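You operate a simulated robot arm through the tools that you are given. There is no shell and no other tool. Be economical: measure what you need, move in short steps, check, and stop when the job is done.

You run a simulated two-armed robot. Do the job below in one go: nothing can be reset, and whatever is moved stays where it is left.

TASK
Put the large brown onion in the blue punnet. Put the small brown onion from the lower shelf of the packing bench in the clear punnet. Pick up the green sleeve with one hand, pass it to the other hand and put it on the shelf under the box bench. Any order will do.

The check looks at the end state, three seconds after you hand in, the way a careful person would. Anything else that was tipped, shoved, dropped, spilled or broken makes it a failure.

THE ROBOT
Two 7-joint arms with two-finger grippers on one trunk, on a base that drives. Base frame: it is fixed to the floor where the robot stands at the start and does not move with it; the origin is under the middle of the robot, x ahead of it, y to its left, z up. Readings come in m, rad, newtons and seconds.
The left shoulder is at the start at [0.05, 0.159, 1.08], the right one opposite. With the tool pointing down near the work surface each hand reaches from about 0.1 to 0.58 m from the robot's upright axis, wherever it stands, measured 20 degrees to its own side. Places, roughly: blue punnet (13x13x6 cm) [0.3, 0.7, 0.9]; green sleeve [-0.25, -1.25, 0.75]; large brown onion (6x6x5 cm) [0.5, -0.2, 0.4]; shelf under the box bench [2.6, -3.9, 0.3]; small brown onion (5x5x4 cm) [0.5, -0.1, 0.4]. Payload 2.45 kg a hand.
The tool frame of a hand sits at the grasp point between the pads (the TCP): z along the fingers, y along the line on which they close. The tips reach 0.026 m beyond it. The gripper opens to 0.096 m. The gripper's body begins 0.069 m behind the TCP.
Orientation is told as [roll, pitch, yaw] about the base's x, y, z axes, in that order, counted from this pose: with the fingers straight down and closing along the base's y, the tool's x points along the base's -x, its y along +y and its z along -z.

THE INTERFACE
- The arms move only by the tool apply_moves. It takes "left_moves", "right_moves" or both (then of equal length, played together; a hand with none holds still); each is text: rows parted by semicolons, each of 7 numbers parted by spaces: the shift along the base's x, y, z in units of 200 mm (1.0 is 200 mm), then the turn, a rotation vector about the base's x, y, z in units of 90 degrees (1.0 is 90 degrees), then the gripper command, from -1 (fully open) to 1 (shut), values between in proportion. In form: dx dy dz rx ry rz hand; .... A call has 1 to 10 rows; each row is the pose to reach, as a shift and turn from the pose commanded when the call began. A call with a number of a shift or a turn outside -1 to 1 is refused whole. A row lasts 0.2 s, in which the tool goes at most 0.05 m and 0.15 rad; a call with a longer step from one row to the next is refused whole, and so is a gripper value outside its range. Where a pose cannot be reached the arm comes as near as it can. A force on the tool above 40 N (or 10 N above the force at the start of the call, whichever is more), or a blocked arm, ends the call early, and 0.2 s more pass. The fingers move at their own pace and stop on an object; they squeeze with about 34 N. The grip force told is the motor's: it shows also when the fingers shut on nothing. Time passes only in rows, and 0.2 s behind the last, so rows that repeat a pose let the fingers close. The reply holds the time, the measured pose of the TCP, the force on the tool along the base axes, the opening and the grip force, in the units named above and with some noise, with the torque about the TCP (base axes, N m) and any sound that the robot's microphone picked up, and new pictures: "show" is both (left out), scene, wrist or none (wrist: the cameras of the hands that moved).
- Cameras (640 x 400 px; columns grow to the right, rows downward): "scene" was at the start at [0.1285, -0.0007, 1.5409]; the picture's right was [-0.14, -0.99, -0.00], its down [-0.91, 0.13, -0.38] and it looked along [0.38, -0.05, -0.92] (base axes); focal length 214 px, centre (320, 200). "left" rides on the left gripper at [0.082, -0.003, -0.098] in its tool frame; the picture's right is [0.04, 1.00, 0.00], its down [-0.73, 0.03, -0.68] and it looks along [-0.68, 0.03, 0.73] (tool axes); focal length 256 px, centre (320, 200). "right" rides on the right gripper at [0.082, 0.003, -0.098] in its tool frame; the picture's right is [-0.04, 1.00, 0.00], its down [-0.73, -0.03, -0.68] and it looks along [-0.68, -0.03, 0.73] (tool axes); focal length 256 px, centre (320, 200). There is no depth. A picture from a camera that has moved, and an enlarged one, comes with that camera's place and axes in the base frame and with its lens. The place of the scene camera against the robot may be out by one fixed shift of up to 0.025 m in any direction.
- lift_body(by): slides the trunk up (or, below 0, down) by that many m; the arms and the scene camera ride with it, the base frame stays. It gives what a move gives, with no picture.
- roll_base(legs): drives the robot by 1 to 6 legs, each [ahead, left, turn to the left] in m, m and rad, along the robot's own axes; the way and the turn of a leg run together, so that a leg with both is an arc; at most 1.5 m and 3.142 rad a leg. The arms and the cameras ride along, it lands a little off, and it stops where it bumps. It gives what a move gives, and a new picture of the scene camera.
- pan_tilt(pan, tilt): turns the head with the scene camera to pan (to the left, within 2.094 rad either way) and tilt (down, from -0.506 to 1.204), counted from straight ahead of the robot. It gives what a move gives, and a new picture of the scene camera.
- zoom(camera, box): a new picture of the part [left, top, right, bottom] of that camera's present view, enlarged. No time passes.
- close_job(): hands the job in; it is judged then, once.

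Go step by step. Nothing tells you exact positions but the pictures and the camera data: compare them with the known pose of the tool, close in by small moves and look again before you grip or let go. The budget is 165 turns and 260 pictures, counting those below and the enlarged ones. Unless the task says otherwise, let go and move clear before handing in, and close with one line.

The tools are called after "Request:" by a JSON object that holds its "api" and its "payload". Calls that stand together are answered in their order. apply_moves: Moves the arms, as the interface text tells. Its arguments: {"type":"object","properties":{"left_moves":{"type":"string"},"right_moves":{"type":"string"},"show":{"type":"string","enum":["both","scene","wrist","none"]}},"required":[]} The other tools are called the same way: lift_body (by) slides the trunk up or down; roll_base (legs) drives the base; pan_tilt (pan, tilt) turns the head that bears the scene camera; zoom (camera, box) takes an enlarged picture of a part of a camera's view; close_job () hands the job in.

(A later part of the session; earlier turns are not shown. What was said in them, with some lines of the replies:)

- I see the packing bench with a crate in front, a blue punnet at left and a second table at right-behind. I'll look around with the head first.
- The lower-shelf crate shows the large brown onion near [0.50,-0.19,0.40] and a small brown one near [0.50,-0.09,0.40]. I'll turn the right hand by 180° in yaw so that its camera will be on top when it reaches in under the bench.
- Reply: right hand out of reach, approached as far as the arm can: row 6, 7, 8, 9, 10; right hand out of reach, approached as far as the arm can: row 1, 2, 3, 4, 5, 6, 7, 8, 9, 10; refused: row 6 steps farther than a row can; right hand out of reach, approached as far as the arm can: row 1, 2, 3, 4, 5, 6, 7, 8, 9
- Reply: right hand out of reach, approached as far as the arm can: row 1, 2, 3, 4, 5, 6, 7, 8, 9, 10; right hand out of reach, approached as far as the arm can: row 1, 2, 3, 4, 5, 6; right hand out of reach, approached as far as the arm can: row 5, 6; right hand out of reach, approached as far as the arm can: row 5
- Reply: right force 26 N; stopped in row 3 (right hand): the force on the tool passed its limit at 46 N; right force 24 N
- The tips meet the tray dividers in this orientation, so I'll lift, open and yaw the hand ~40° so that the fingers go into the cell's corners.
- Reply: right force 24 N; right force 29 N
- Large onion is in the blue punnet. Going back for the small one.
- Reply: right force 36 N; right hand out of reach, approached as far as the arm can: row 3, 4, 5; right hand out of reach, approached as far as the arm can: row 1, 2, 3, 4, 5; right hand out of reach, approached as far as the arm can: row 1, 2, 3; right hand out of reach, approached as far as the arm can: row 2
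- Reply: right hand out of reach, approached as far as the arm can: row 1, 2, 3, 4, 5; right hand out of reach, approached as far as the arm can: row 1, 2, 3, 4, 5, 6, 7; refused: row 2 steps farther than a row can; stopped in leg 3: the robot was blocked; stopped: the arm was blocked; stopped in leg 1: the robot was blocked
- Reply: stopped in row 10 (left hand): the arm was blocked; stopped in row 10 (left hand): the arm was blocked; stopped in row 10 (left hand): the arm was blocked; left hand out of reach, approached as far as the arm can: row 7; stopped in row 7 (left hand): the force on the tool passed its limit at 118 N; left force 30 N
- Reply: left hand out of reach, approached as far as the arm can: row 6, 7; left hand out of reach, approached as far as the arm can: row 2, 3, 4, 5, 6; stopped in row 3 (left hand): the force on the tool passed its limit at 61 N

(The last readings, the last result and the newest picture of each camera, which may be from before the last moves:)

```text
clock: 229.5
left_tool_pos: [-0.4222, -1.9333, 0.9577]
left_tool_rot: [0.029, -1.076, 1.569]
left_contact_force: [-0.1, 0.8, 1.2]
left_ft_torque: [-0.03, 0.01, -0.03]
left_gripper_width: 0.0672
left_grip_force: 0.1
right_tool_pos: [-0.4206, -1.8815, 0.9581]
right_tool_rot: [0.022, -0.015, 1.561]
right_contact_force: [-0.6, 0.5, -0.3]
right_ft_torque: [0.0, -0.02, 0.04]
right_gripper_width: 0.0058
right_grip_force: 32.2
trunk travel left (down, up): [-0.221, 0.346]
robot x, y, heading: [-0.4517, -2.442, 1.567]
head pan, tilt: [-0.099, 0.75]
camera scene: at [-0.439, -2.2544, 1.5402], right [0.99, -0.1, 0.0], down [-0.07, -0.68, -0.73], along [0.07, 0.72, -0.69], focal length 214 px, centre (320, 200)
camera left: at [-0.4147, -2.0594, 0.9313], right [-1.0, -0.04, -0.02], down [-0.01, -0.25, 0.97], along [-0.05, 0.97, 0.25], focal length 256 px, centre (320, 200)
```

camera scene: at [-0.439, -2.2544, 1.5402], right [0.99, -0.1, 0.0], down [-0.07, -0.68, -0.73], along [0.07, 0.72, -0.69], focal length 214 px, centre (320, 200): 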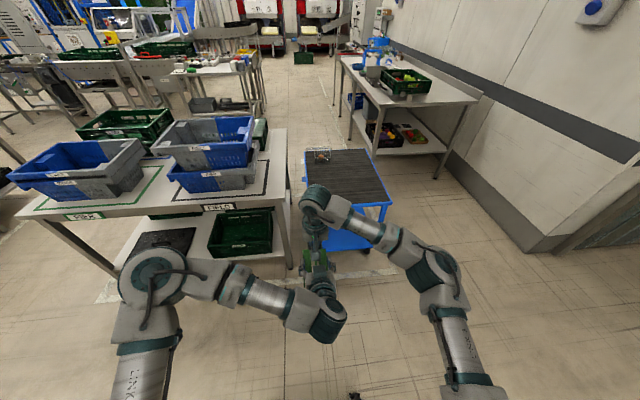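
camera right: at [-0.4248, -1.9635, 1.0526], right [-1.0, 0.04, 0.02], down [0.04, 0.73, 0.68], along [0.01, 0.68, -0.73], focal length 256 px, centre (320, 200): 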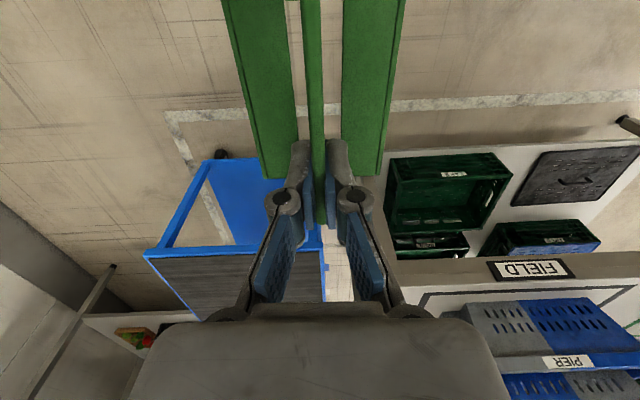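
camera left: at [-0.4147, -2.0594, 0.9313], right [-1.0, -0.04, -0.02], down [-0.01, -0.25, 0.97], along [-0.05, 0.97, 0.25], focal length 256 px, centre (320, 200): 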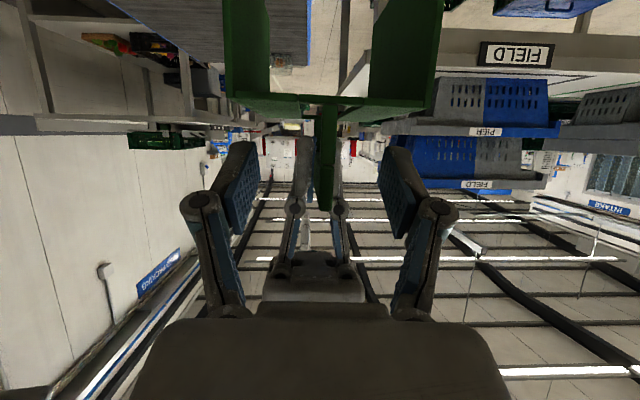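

Request:
{"api": "apply_moves", "payload": {"left_moves": "-0.012 0 0 0 0 0 0.2; -0.012 0 0 0 0 0 0.7; -0.012 0 0 0 0 0 1; -0.012 0 0 0 0 0 1; -0.012 0 0 0 0 0 1; -0.012 0 0 0 0 0 1", "show": "wrist"}}

```text
clock: 230.9
left_tool_pos: [-0.4232, -1.9351, 0.9581]
left_tool_rot: [0.026, -1.076, 1.571]
left_contact_force: [15.1, 8.7, -3.9]
left_ft_torque: [-0.12, 0.04, -0.86]
left_gripper_width: 0.0061
left_grip_force: 33.1
right_tool_pos: [-0.4231, -1.8813, 0.9599]
right_tool_rot: [0.024, -0.013, 1.561]
right_contact_force: [-15.9, -6.6, 3.6]
right_ft_torque: [-0.09, 0.01, -0.05]
right_gripper_width: 0.0061
right_grip_force: 32.3
trunk travel left (down, up): [-0.221, 0.346]
robot x, y, heading: [-0.4542, -2.4383, 1.565]
head pan, tilt: [-0.099, 0.75]
camera left: at [-0.4166, -2.06, 0.9316], right [-1.0, -0.04, -0.02], down [-0.01, -0.25, 0.97], along [-0.05, 0.97, 0.25], focal length 256 px, centre (320, 200)
```

left: 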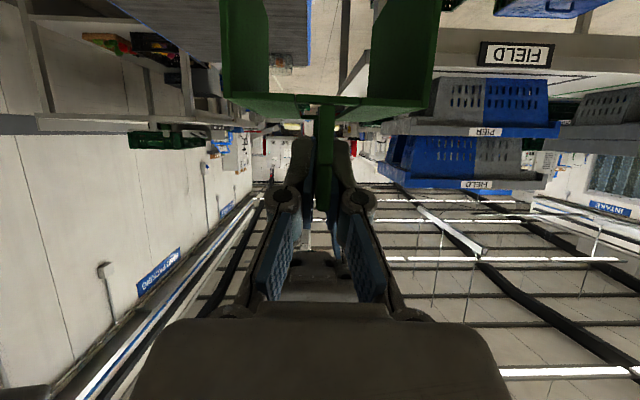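

Both hands now hold the handle bar. The right hand opens and moves up and clear.

Request:
{"api": "apply_moves", "payload": {"right_moves": "0 0 0 0 0 0 0.6; 0 0 0 0 0 0 0.2; 0 0 0 0 0 0 0; 0 0 0.1 0 0 0 0; 0 0.05 0.25 0 0 0 0; 0 0.1 0.45 0 0 0 0; 0.1 0.2 0.6 0 0 0 0; 0.25 0.3 0.7 0 0 0 0; 0.4 0.3 0.8 0 0 0 0; 0.6 0.3 0.8 0 0 0 0", "show": "both"}}

Request:
{"api": "zoom", "payload": {"camera": "left", "box": [0, 0, 640, 400]}}

```text
clock: 233.1
left_tool_pos: [-0.4204, -1.9348, 0.9582]
left_tool_rot: [0.034, -1.077, 1.567]
left_contact_force: [0.7, -0.1, -1.1]
left_ft_torque: [0.0, 0.03, 0.01]
left_gripper_width: 0.0058
left_grip_force: 33.0
right_tool_pos: [-0.2979, -1.8213, 1.1178]
right_tool_rot: [0.025, -0.015, 1.561]
right_contact_force: [0.5, -0.2, -0.2]
right_ft_torque: [-0.03, 0.05, -0.01]
right_gripper_width: 0.0481
right_grip_force: 0.1
trunk travel left (down, up): [-0.221, 0.346]
robot x, y, heading: [-0.4545, -2.4398, 1.566]
head pan, tilt: [-0.099, 0.75]
camera scene: at [-0.435, -2.2544, 1.5401], right [0.99, -0.1, 0.0], down [-0.07, -0.68, -0.73], along [0.07, 0.72, -0.69], focal length 214 px, centre (320, 200)
camera right: at [-0.2995, -1.905, 1.2146], right [-1.0, 0.05, 0.03], down [0.05, 0.72, 0.69], along [0.02, 0.69, -0.72], focal length 256 px, centre (320, 200)
```

scene: 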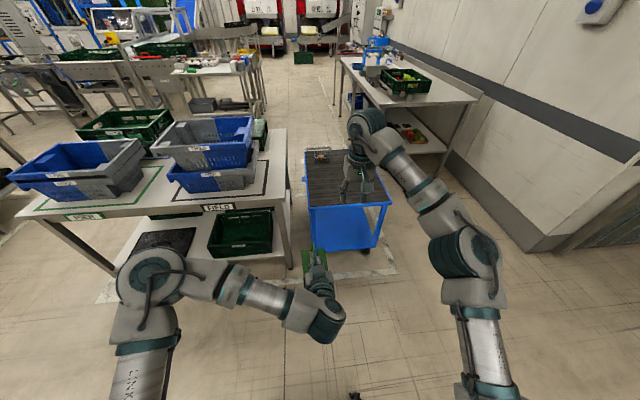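
right: 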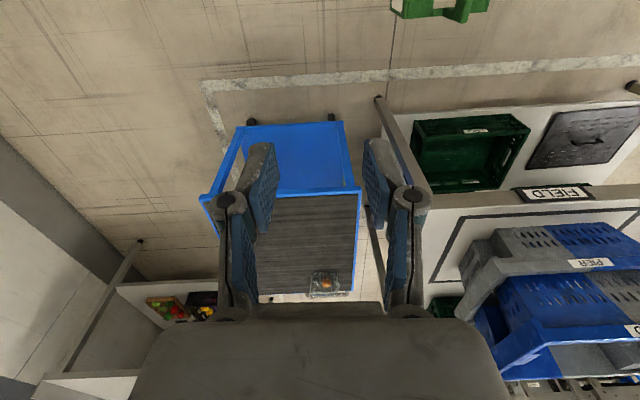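

```text
1.00 times, centred on (320, 200) of left (not enlarged: the box is as wide or as high as the picture)
camera zoom: at [-0.4146, -2.0597, 0.9314], right [-1.0, -0.04, -0.02], down [-0.01, -0.25, 0.97], along [-0.05, 0.97, 0.25], focal length 256 px, centre (320, 200)
```

zoom: 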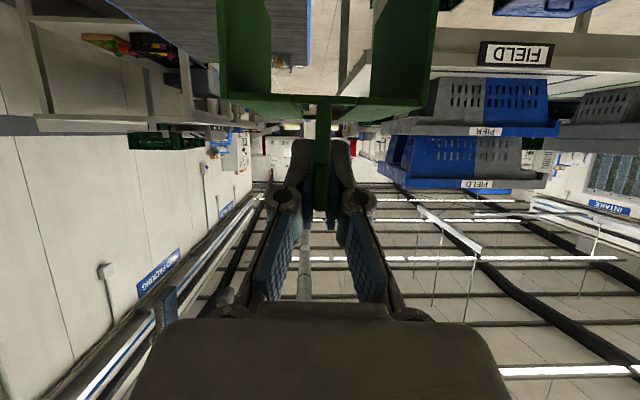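

Request:
{"api": "roll_base", "payload": {"legs": [[0, 0, -2.02]]}}

Request:
{"api": "pan_tilt", "payload": {"pan": 0, "tilt": 0.45}}

```text
clock: 238.3
left_tool_pos: [-0.0076, -2.6774, 0.9588]
left_tool_rot: [0.031, -1.077, -0.433]
left_contact_force: [0.6, 0.6, -0.1]
left_ft_torque: [0.02, 0.01, 0.0]
left_gripper_width: 0.006
left_grip_force: 33.7
right_tool_pos: [0.043, -2.8351, 1.1182]
right_tool_rot: [0.026, -0.015, -0.442]
right_contact_force: [-0.1, -0.9, -0.1]
right_ft_torque: [0.0, -0.01, 0.01]
right_gripper_width: 0.0481
right_grip_force: 0.1
trunk travel left (down, up): [-0.221, 0.346]
robot x, y, heading: [-0.4503, -2.4416, -0.435]
head pan, tilt: [-0.099, 0.75]
camera scene: at [-0.2952, -2.5086, 1.5402], right [-0.51, -0.86, 0.0], down [-0.59, 0.35, -0.73], along [0.63, -0.37, -0.69], focal length 214 px, centre (320, 200)
```

scene: 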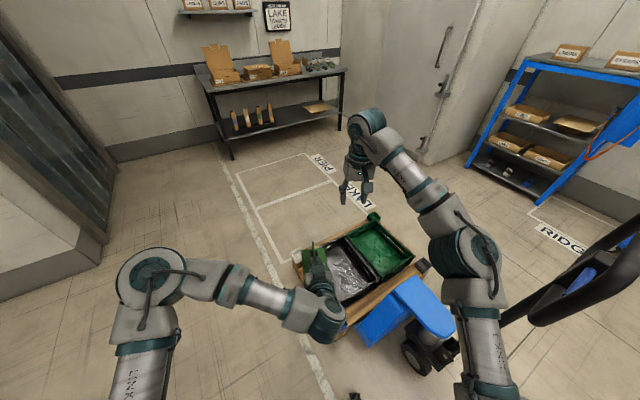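

```text
clock: 239.1
left_tool_pos: [-0.0131, -2.6755, 0.9597]
left_tool_rot: [0.03, -1.081, -0.431]
left_contact_force: [0.4, -0.5, 1.5]
left_ft_torque: [0.01, 0.0, 0.01]
left_gripper_width: 0.0061
left_grip_force: 33.3
right_tool_pos: [0.0386, -2.8333, 1.1221]
right_tool_rot: [0.023, -0.02, -0.441]
right_contact_force: [-0.6, -0.3, 0.0]
right_ft_torque: [0.02, -0.03, -0.01]
right_gripper_width: 0.0481
right_grip_force: 0.1
trunk travel left (down, up): [-0.221, 0.346]
robot x, y, heading: [-0.4547, -2.4408, -0.434]
head pan, tilt: [0.0, 0.45]
camera scene: at [-0.2835, -2.5054, 1.5666], right [-0.42, -0.91, 0.0], down [-0.4, 0.19, -0.9], along [0.81, -0.38, -0.44], focal length 214 px, centre (320, 200)
```

scene: 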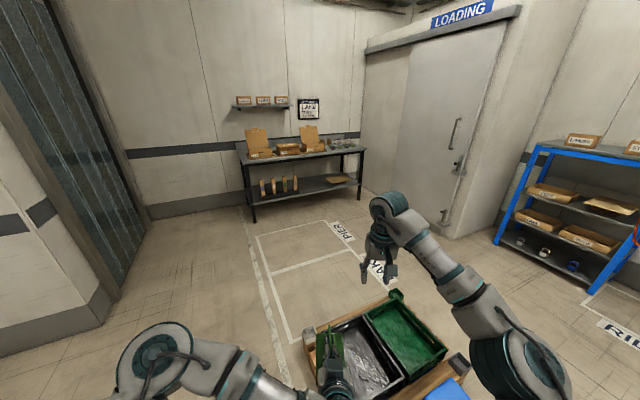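

Request:
{"api": "roll_base", "payload": {"legs": [[0, 0, 0.434], [1.0, 0, 0], [0.5, 0, 0]]}}

Request:
{"api": "roll_base", "payload": {"legs": [[0, -1.2, 0]]}}

Request:
{"api": "pan_tilt", "payload": {"pan": 0, "tilt": 0.6}}

```text
clock: 248.1
left_tool_pos: [1.549, -2.4761, 0.9595]
left_tool_rot: [0.03, -1.081, -0.008]
left_contact_force: [0.5, 0.9, -0.4]
left_ft_torque: [-0.01, 0.01, -0.03]
left_gripper_width: 0.0063
left_grip_force: 32.8
right_tool_pos: [1.6616, -2.5991, 1.1217]
right_tool_rot: [0.022, -0.018, -0.019]
right_contact_force: [-0.1, 0.4, -0.4]
right_ft_torque: [-0.01, 0.01, 0.02]
right_gripper_width: 0.0481
right_grip_force: 0.1
trunk travel left (down, up): [-0.221, 0.346]
robot x, y, heading: [1.0488, -2.4387, -0.011]
head pan, tilt: [0.0, 0.45]
camera scene: at [1.2372, -2.4331, 1.5667], right [-0.01, -1.0, 0.0], down [-0.44, 0.01, -0.9], along [0.9, -0.01, -0.44], focal length 214 px, centre (320, 200)
```

scene: 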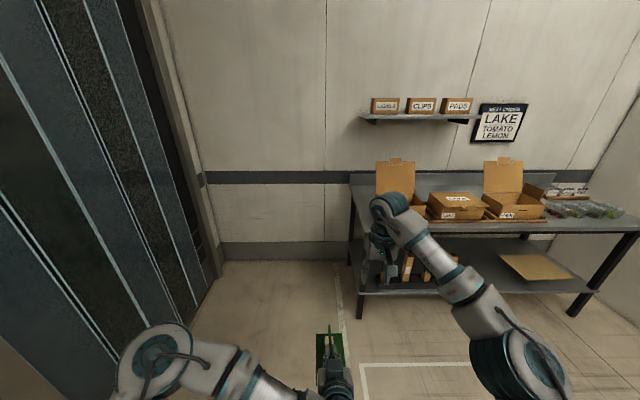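

```text
clock: 254.2
left_tool_pos: [1.515, -3.6895, 0.9616]
left_tool_rot: [0.025, -1.086, -0.032]
left_contact_force: [0.0, 0.3, -0.4]
left_ft_torque: [-0.01, 0.03, -0.02]
left_gripper_width: 0.0061
left_grip_force: 33.1
right_tool_pos: [1.6236, -3.8153, 1.1249]
right_tool_rot: [0.021, -0.022, -0.045]
right_contact_force: [-1.2, 0.3, 0.4]
right_ft_torque: [0.05, -0.03, 0.01]
right_gripper_width: 0.0479
right_grip_force: 0.1
trunk travel left (down, up): [-0.221, 0.346]
robot x, y, heading: [1.0186, -3.6409, -0.035]
head pan, tilt: [0.0, 0.45]
camera scene: at [1.2086, -3.6386, 1.5666], right [-0.04, -1.0, 0.0], down [-0.44, 0.02, -0.9], along [0.9, -0.03, -0.44], focal length 214 px, centre (320, 200)
```

scene: 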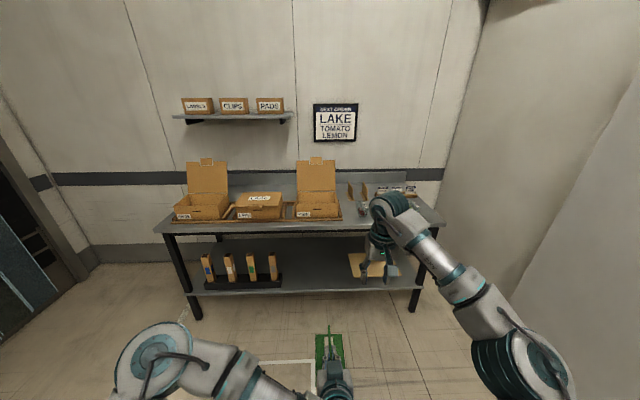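

```text
clock: 254.9
left_tool_pos: [1.5121, -3.6906, 0.9644]
left_tool_rot: [0.03, -1.089, -0.035]
left_contact_force: [-0.3, -0.4, 0.5]
left_ft_torque: [0.03, -0.02, 0.02]
left_gripper_width: 0.006
left_grip_force: 33.6
right_tool_pos: [1.6204, -3.8157, 1.1286]
right_tool_rot: [0.021, -0.028, -0.047]
right_contact_force: [0.3, -0.1, -0.2]
right_ft_torque: [0.04, 0.02, -0.01]
right_gripper_width: 0.048
right_grip_force: 0.0
trunk travel left (down, up): [-0.221, 0.346]
robot x, y, heading: [1.0224, -3.6429, -0.037]
head pan, tilt: [0.0, 0.6]
camera scene: at [1.2048, -3.6408, 1.5531], right [-0.04, -1.0, 0.0], down [-0.57, 0.02, -0.82], along [0.82, -0.03, -0.57], focal length 214 px, centre (320, 200)
```

scene: 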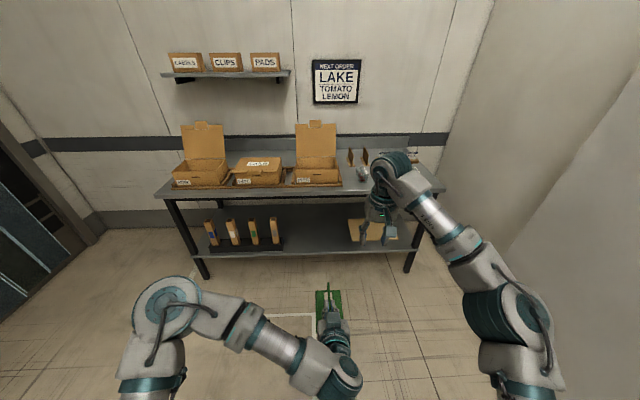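

Request:
{"api": "apply_moves", "payload": {"right_moves": "-0.2 0 0.1 0 0 0 0; -0.4 0 0.2 0 0 0 0; -0.6 0 0.4 0 0 0 0; -0.8 0 0.6 0 0 0 0; -0.9 0 0.8 0 0 0 0", "show": "none"}}

Request:
{"api": "lift_body", "payload": {"by": -0.221}}

Request:
{"api": "apply_moves", "payload": {"left_moves": "0.2 0 -0.05 0 0 0 1; 0.4 0 -0.1 0 0 0 1; 0.5 0 -0.25 0 0 0 1; 0.6 0 -0.4 0 0 0 1; 0.7 0 -0.55 0 0 0 1; 0.8 0 -0.7 0 0 0 1; 0.9 0 -0.85 0 0 0 1", "show": "scene"}}

```text
refused: row 3 steps farther than a row can; nothing moved
```

```text
clock: 257.2
left_tool_pos: [1.5107, -3.6898, 0.7445]
left_tool_rot: [0.028, -1.094, -0.033]
left_contact_force: [0.6, -0.4, 0.3]
left_ft_torque: [0.02, 0.0, -0.03]
left_gripper_width: 0.0059
left_grip_force: 33.0
right_tool_pos: [1.6178, -3.8147, 0.9089]
right_tool_rot: [0.022, -0.03, -0.046]
right_contact_force: [-0.5, 0.1, -0.5]
right_ft_torque: [-0.02, -0.03, 0.0]
right_gripper_width: 0.0479
right_grip_force: 0.1
trunk travel left (down, up): [0.0, 0.567]
robot x, y, heading: [1.0215, -3.6427, -0.039]
head pan, tilt: [0.0, 0.6]
```

```text
clock: 258.9
left_tool_pos: [1.6909, -3.6901, 0.5728]
left_tool_rot: [0.029, -1.09, -0.035]
left_contact_force: [-0.5, -0.6, -0.7]
left_ft_torque: [-0.03, -0.03, 0.01]
left_gripper_width: 0.0061
left_grip_force: 32.9
right_tool_pos: [1.6195, -3.8162, 0.9055]
right_tool_rot: [0.02, -0.027, -0.046]
right_contact_force: [0.2, 0.1, 0.1]
right_ft_torque: [0.04, 0.0, -0.01]
right_gripper_width: 0.0484
right_grip_force: 0.1
trunk travel left (down, up): [0.0, 0.567]
robot x, y, heading: [1.0203, -3.6384, -0.039]
head pan, tilt: [0.0, 0.6]
camera scene: at [1.4614, -3.6492, 1.2712], right [-0.04, -1.0, 0.0], down [-0.57, 0.02, -0.82], along [0.82, -0.03, -0.57], focal length 214 px, centre (320, 200)
```

scene: 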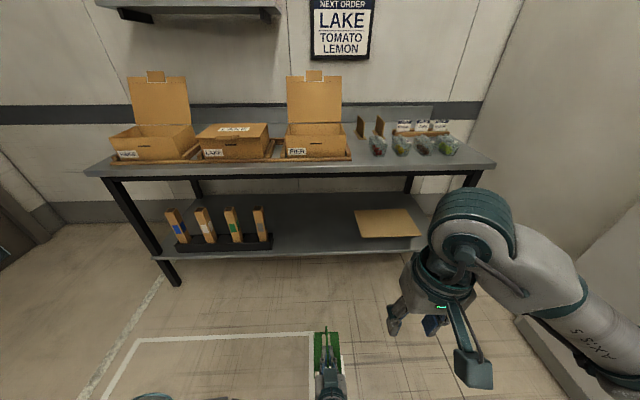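

Request:
{"api": "apply_moves", "payload": {"right_moves": "-0.15 0 0.1 0 0 0 0; -0.35 0 0.2 0 0 0 0; -0.55 0 0.3 0 0 0 0; -0.75 0 0.4 0 0 0 0; -0.9 0 0.5 0 0 0 0", "left_moves": "0 0 -0.15 0 0 0 1; 0 0 -0.3 0 0 0 1; 0 0 -0.45 0 0 0 1; 0 0 -0.6 0 0 0 1; 0 0 -0.6 0 0 0 1", "show": "wrist"}}

```text
clock: 260.1
left_tool_pos: [1.6921, -3.6889, 0.4542]
left_tool_rot: [0.023, -1.091, -0.033]
left_contact_force: [0.0, -0.2, -0.1]
left_ft_torque: [0.02, 0.0, 0.01]
left_gripper_width: 0.0057
left_grip_force: 32.7
right_tool_pos: [1.4409, -3.8066, 0.9911]
right_tool_rot: [0.022, -0.028, -0.045]
right_contact_force: [0.1, -0.2, -0.1]
right_ft_torque: [-0.01, -0.02, -0.05]
right_gripper_width: 0.0478
right_grip_force: 0.0
right hand out of reach, approached as far as the arm can: row 5
trunk travel left (down, up): [0.0, 0.567]
robot x, y, heading: [1.0204, -3.6432, -0.037]
head pan, tilt: [0.0, 0.6]
camera right: at [1.3568, -3.803, 1.0868], right [0.09, 1.0, 0.02], down [0.71, -0.08, 0.7], along [0.7, -0.04, -0.72], focal length 256 px, centre (320, 200)
camera left: at [1.5679, -3.6915, 0.4271], right [-0.01, 1.0, -0.02], down [-0.26, 0.02, 0.96], along [0.96, 0.01, 0.26], focal length 256 px, centre (320, 200)
```

right: 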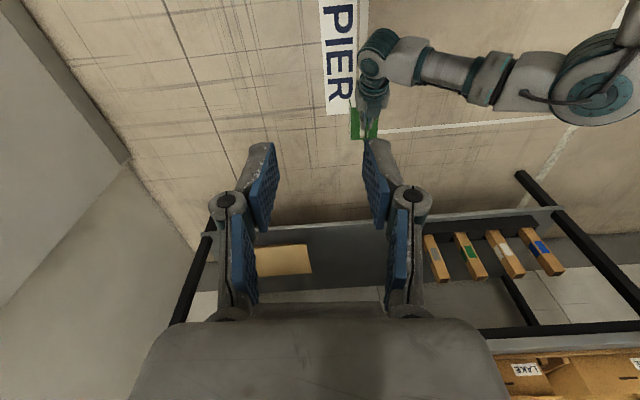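
left: 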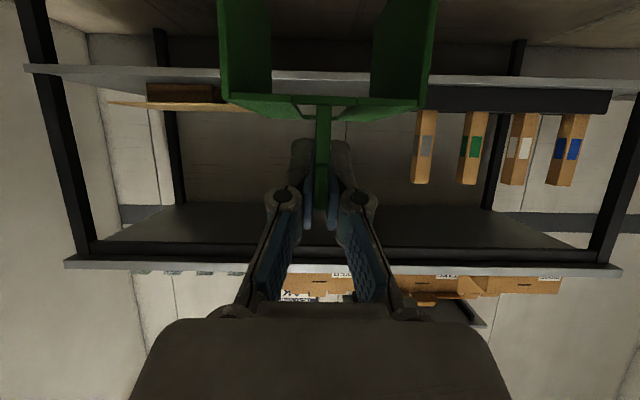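

Request:
{"api": "roll_base", "payload": {"legs": [[0.5, 0, 0.035]]}}

Request:
{"api": "zoom", "payload": {"camera": "left", "box": [0, 0, 640, 400]}}

```text
clock: 263.0
left_tool_pos: [2.1982, -3.6754, 0.4548]
left_tool_rot: [0.031, -1.087, 0.0]
left_contact_force: [0.4, -0.3, 0.0]
left_ft_torque: [-0.01, 0.0, 0.0]
left_gripper_width: 0.0062
left_grip_force: 32.9
right_tool_pos: [1.9527, -3.8024, 0.9908]
right_tool_rot: [0.025, -0.028, -0.011]
right_contact_force: [0.8, -0.8, -0.8]
right_ft_torque: [-0.01, -0.01, -0.01]
right_gripper_width: 0.0479
right_grip_force: 0.1
trunk travel left (down, up): [0.0, 0.567]
robot x, y, heading: [1.5258, -3.6531, 0.002]
head pan, tilt: [0.0, 0.6]
camera scene: at [1.9654, -3.6446, 1.2718], right [0.0, -1.0, 0.0], down [-0.57, 0.0, -0.82], along [0.82, 0.0, -0.57], focal length 214 px, centre (320, 200)
```

scene: 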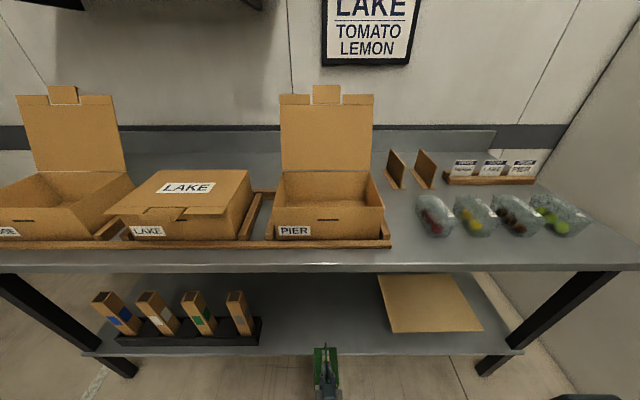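

```text
1.00 times, centred on (320, 200) of left (not enlarged: the box is as wide or as high as the picture)
camera zoom: at [2.0746, -3.6825, 0.4271], right [-0.04, 1.0, -0.02], down [-0.26, 0.01, 0.96], along [0.96, 0.05, 0.26], focal length 256 px, centre (320, 200)
```

zoom: 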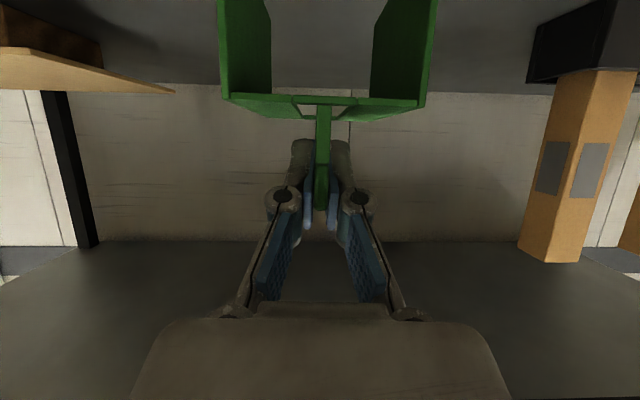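

Request:
{"api": "roll_base", "payload": {"legs": [[0.1, 0, 0]]}}

Request:
{"api": "apply_moves", "payload": {"left_moves": "0.15 0 0 0 0 0 1; 0.3 0 0 0 0 0 1; 0.42 0 0 0 0 0 1; 0.42 0 -0.08 0 0 0 1", "show": "both"}}

```text
clock: 264.2
left_tool_pos: [2.297, -3.6744, 0.4579]
left_tool_rot: [0.027, -1.094, 0.003]
left_contact_force: [-0.1, 0.0, -0.7]
left_ft_torque: [0.02, -0.03, 0.0]
left_gripper_width: 0.006
left_grip_force: 33.1
right_tool_pos: [2.0474, -3.8009, 0.9942]
right_tool_rot: [0.022, -0.032, -0.009]
right_contact_force: [0.3, -0.1, -0.7]
right_ft_torque: [0.0, 0.06, 0.0]
right_gripper_width: 0.0485
right_grip_force: 0.1
trunk travel left (down, up): [0.0, 0.567]
robot x, y, heading: [1.6284, -3.6513, -0.003]
head pan, tilt: [0.0, 0.6]
camera scene: at [2.0662, -3.644, 1.2716], right [0.0, -1.0, 0.0], down [-0.57, 0.0, -0.82], along [0.82, 0.0, -0.57], focal length 214 px, centre (320, 200)
```

scene: 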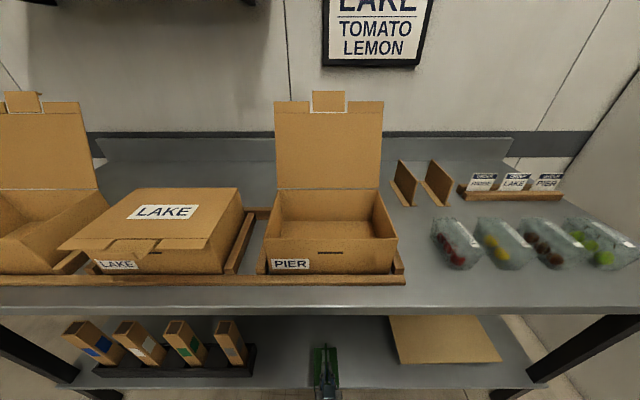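

```text
clock: 265.2
left_tool_pos: [2.3771, -3.676, 0.4476]
left_tool_rot: [0.026, -1.102, 0.007]
left_contact_force: [-0.4, -0.5, -0.7]
left_ft_torque: [0.01, 0.01, 0.02]
left_gripper_width: 0.0058
left_grip_force: 32.9
right_tool_pos: [2.0416, -3.8016, 0.9959]
right_tool_rot: [0.022, -0.04, -0.009]
right_contact_force: [-0.2, 0.4, -0.5]
right_ft_torque: [0.02, 0.01, 0.06]
right_gripper_width: 0.0478
right_grip_force: 0.1
trunk travel left (down, up): [0.0, 0.567]
robot x, y, heading: [1.6249, -3.6538, -0.001]
head pan, tilt: [0.0, 0.6]
camera scene: at [2.0658, -3.644, 1.2716], right [0.0, -1.0, 0.0], down [-0.57, 0.0, -0.82], along [0.82, 0.0, -0.57], focal length 214 px, centre (320, 200)
camera left: at [2.2531, -3.682, 0.4178], right [-0.05, 1.0, -0.02], down [-0.27, 0.01, 0.96], along [0.96, 0.05, 0.27], focal length 256 px, centre (320, 200)
```

scene: 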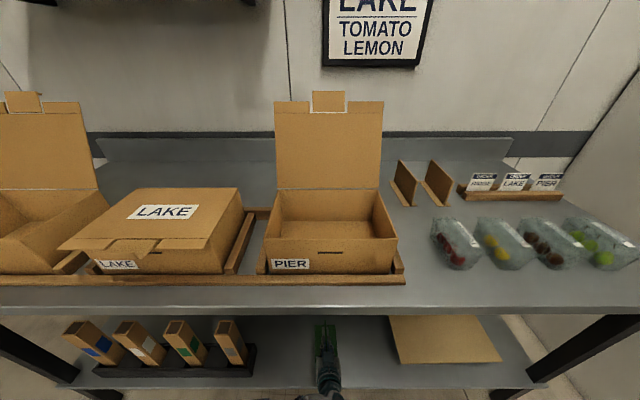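
left: 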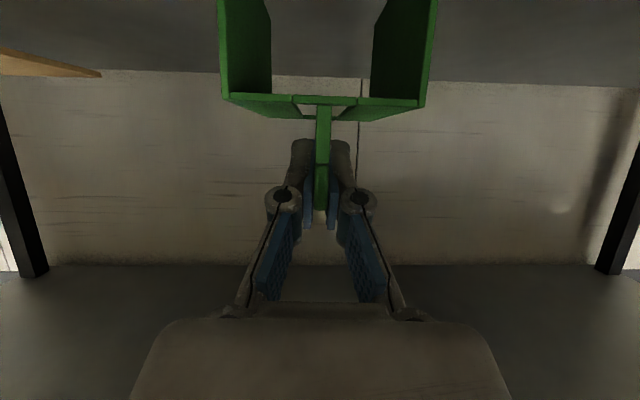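

Request:
{"api": "apply_moves", "payload": {"left_moves": "0 0 -0.05 0 0 0 1; 0 0 -0.09 0 0 0 1; 0 0 -0.13 0 0 0 1; 0 0 -0.16 0 0 0 1", "show": "wrist"}}

```text
clock: 266.2
left_tool_pos: [2.378, -3.6757, 0.4162]
left_tool_rot: [0.026, -1.102, 0.003]
left_contact_force: [-0.9, -0.2, 0.2]
left_ft_torque: [-0.02, 0.02, -0.02]
left_gripper_width: 0.006
left_grip_force: 33.2
right_tool_pos: [2.0413, -3.8, 0.9972]
right_tool_rot: [0.024, -0.039, -0.009]
right_contact_force: [0.6, 0.0, -0.2]
right_ft_torque: [0.0, 0.01, 0.01]
right_gripper_width: 0.0479
right_grip_force: 0.0
trunk travel left (down, up): [0.0, 0.567]
robot x, y, heading: [1.6302, -3.6541, 0.0]
head pan, tilt: [0.0, 0.6]
camera left: at [2.2541, -3.6822, 0.3862], right [-0.05, 1.0, -0.02], down [-0.27, 0.01, 0.96], along [0.96, 0.05, 0.27], focal length 256 px, centre (320, 200)
```

left: 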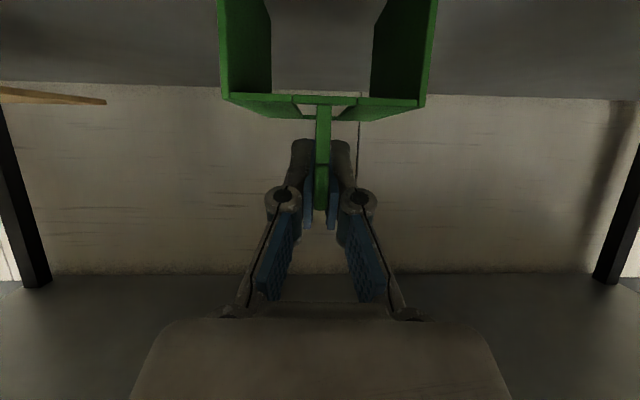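

Request:
{"api": "apply_moves", "payload": {"left_moves": "0 0 -0.03 0 0 0 1; 0 0 -0.05 0 0 0 1; 0 0 -0.07 0 0 0 1; 0 0 -0.09 0 0 0 1", "show": "wrist"}}

```text
clock: 267.2
left_tool_pos: [2.3801, -3.674, 0.4009]
left_tool_rot: [0.024, -1.108, 0.005]
left_contact_force: [-3.6, 1.2, 14.2]
left_ft_torque: [-0.03, 0.64, -0.08]
left_gripper_width: 0.0059
left_grip_force: 33.0
right_tool_pos: [2.038, -3.8005, 0.9981]
right_tool_rot: [0.022, -0.042, -0.009]
right_contact_force: [0.8, 0.1, -0.4]
right_ft_torque: [-0.03, 0.0, 0.01]
right_gripper_width: 0.0481
right_grip_force: 0.1
trunk travel left (down, up): [0.0, 0.567]
robot x, y, heading: [1.6266, -3.6556, -0.001]
head pan, tilt: [0.0, 0.6]
camera left: at [2.2554, -3.6809, 0.3721], right [-0.05, 1.0, -0.02], down [-0.28, 0.01, 0.96], along [0.96, 0.05, 0.28], focal length 256 px, centre (320, 200)
```

left: 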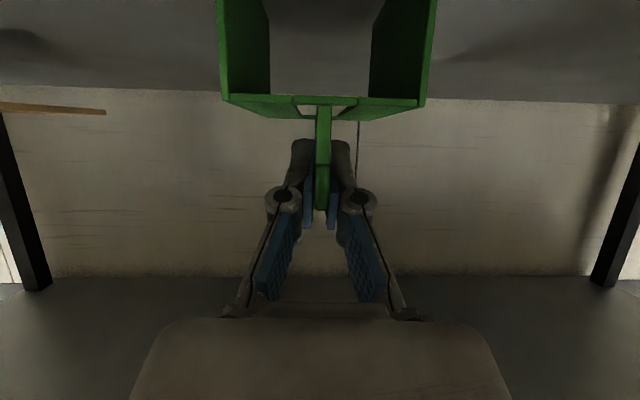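

Request:
{"api": "apply_moves", "payload": {"left_moves": "0 0 0.01 0 0.02 0 1; 0 0 0.01 0 0.02 0 0.7; 0 0 0.01 0 0.02 0 0.4; 0 0 0.01 0 0.02 0 0.3; 0 0 0.01 0 0.02 0 0.3", "show": "wrist"}}

```text
clock: 268.4
left_tool_pos: [2.379, -3.6743, 0.4]
left_tool_rot: [0.025, -1.068, 0.006]
left_contact_force: [-0.3, 0.0, -0.5]
left_ft_torque: [0.02, 0.0, -0.02]
left_gripper_width: 0.0336
left_grip_force: 0.1
right_tool_pos: [2.0406, -3.8006, 0.9963]
right_tool_rot: [0.023, -0.039, -0.007]
right_contact_force: [-0.3, 0.2, 0.2]
right_ft_torque: [0.03, 0.01, 0.03]
right_gripper_width: 0.048
right_grip_force: 0.0
trunk travel left (down, up): [0.0, 0.567]
robot x, y, heading: [1.6243, -3.652, -0.003]
head pan, tilt: [0.0, 0.6]
camera left: at [2.2537, -3.6813, 0.3747], right [-0.05, 1.0, -0.02], down [-0.24, 0.01, 0.97], along [0.97, 0.05, 0.24], focal length 256 px, centre (320, 200)
```

left: 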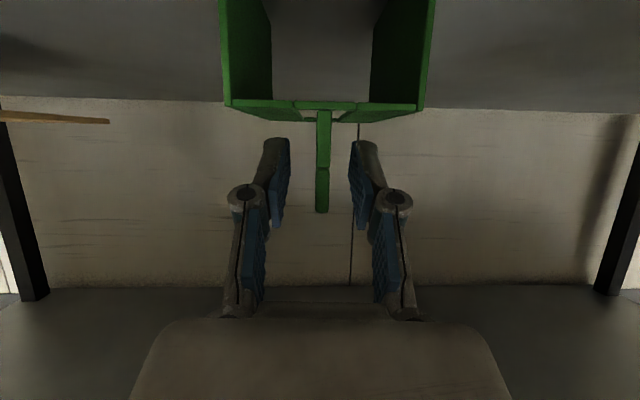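

Released; the sleeve stands on the shelf. Now I pull the left hand straight back.

Request:
{"api": "apply_moves", "payload": {"left_moves": "-0.1 0 0.02 0 0 0 0.2; -0.25 0 0.05 0 0 0 0.2; -0.45 0 0.08 0 0 0 0.2; -0.65 0 0.1 0 0 0 0.2", "show": "wrist"}}

Request:
{"api": "roll_base", "payload": {"legs": [[-0.5, 0, 0]]}}

Request:
{"api": "zoom", "payload": {"camera": "scene", "box": [120, 160, 480, 340]}}

```text
clock: 269.4
left_tool_pos: [2.246, -3.6729, 0.4197]
left_tool_rot: [0.026, -1.07, 0.004]
left_contact_force: [-0.6, -0.4, -0.4]
left_ft_torque: [0.01, -0.04, 0.0]
left_gripper_width: 0.0383
left_grip_force: 0.0
right_tool_pos: [2.0399, -3.8016, 0.9977]
right_tool_rot: [0.023, -0.042, -0.008]
right_contact_force: [0.6, -0.5, 0.5]
right_ft_torque: [0.02, 0.01, -0.02]
right_gripper_width: 0.0479
right_grip_force: 0.1
trunk travel left (down, up): [0.0, 0.567]
robot x, y, heading: [1.6252, -3.6558, -0.001]
head pan, tilt: [0.0, 0.6]
camera left: at [2.121, -3.6803, 0.395], right [-0.05, 1.0, -0.02], down [-0.24, 0.01, 0.97], along [0.97, 0.05, 0.24], focal length 256 px, centre (320, 200)
```

left: 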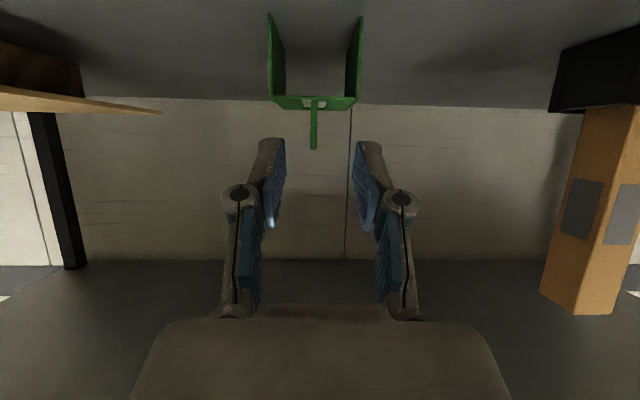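

```text
clock: 272.3
left_tool_pos: [1.7472, -3.6729, 0.4199]
left_tool_rot: [0.028, -1.071, 0.006]
left_contact_force: [-0.5, -0.2, -0.6]
left_ft_torque: [0.02, 0.04, 0.0]
left_gripper_width: 0.0384
left_grip_force: 0.0
right_tool_pos: [1.5413, -3.8003, 0.9977]
right_tool_rot: [0.023, -0.039, -0.008]
right_contact_force: [-0.6, 1.0, 0.6]
right_ft_torque: [-0.04, 0.01, -0.02]
right_gripper_width: 0.0478
right_grip_force: 0.1
trunk travel left (down, up): [0.0, 0.567]
robot x, y, heading: [1.1308, -3.6535, 0.0]
head pan, tilt: [0.0, 0.6]
camera scene: at [1.566, -3.6436, 1.2722], right [0.0, -1.0, 0.0], down [-0.57, 0.0, -0.82], along [0.82, 0.0, -0.57], focal length 214 px, centre (320, 200)
```

scene: 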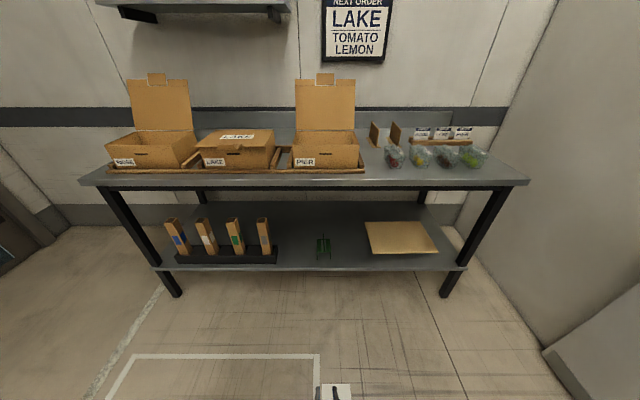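

```text
1.78 times, centred on (300, 250) of scene
camera zoom: at [1.566, -3.6436, 1.2722], right [0.0, -1.0, 0.0], down [-0.57, 0.0, -0.82], along [0.82, 0.0, -0.57], focal length 381 px, centre (356, 111)
```

zoom: 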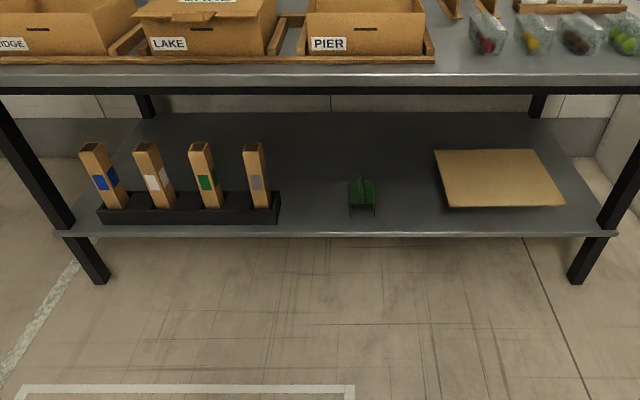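

The sleeve stands upright on the shelf under the box bench, both onions are in their punnets, and both hands are empty and clear. I'm handing in.

Request:
{"api": "close_job", "payload": {}}

```text
The job is handed in.
```

The job is handed in: the large brown onion is in the blue punnet and the small brown onion is in the clear punnet. The green sleeve went from the right hand to the left and now stands on the shelf under the box bench.
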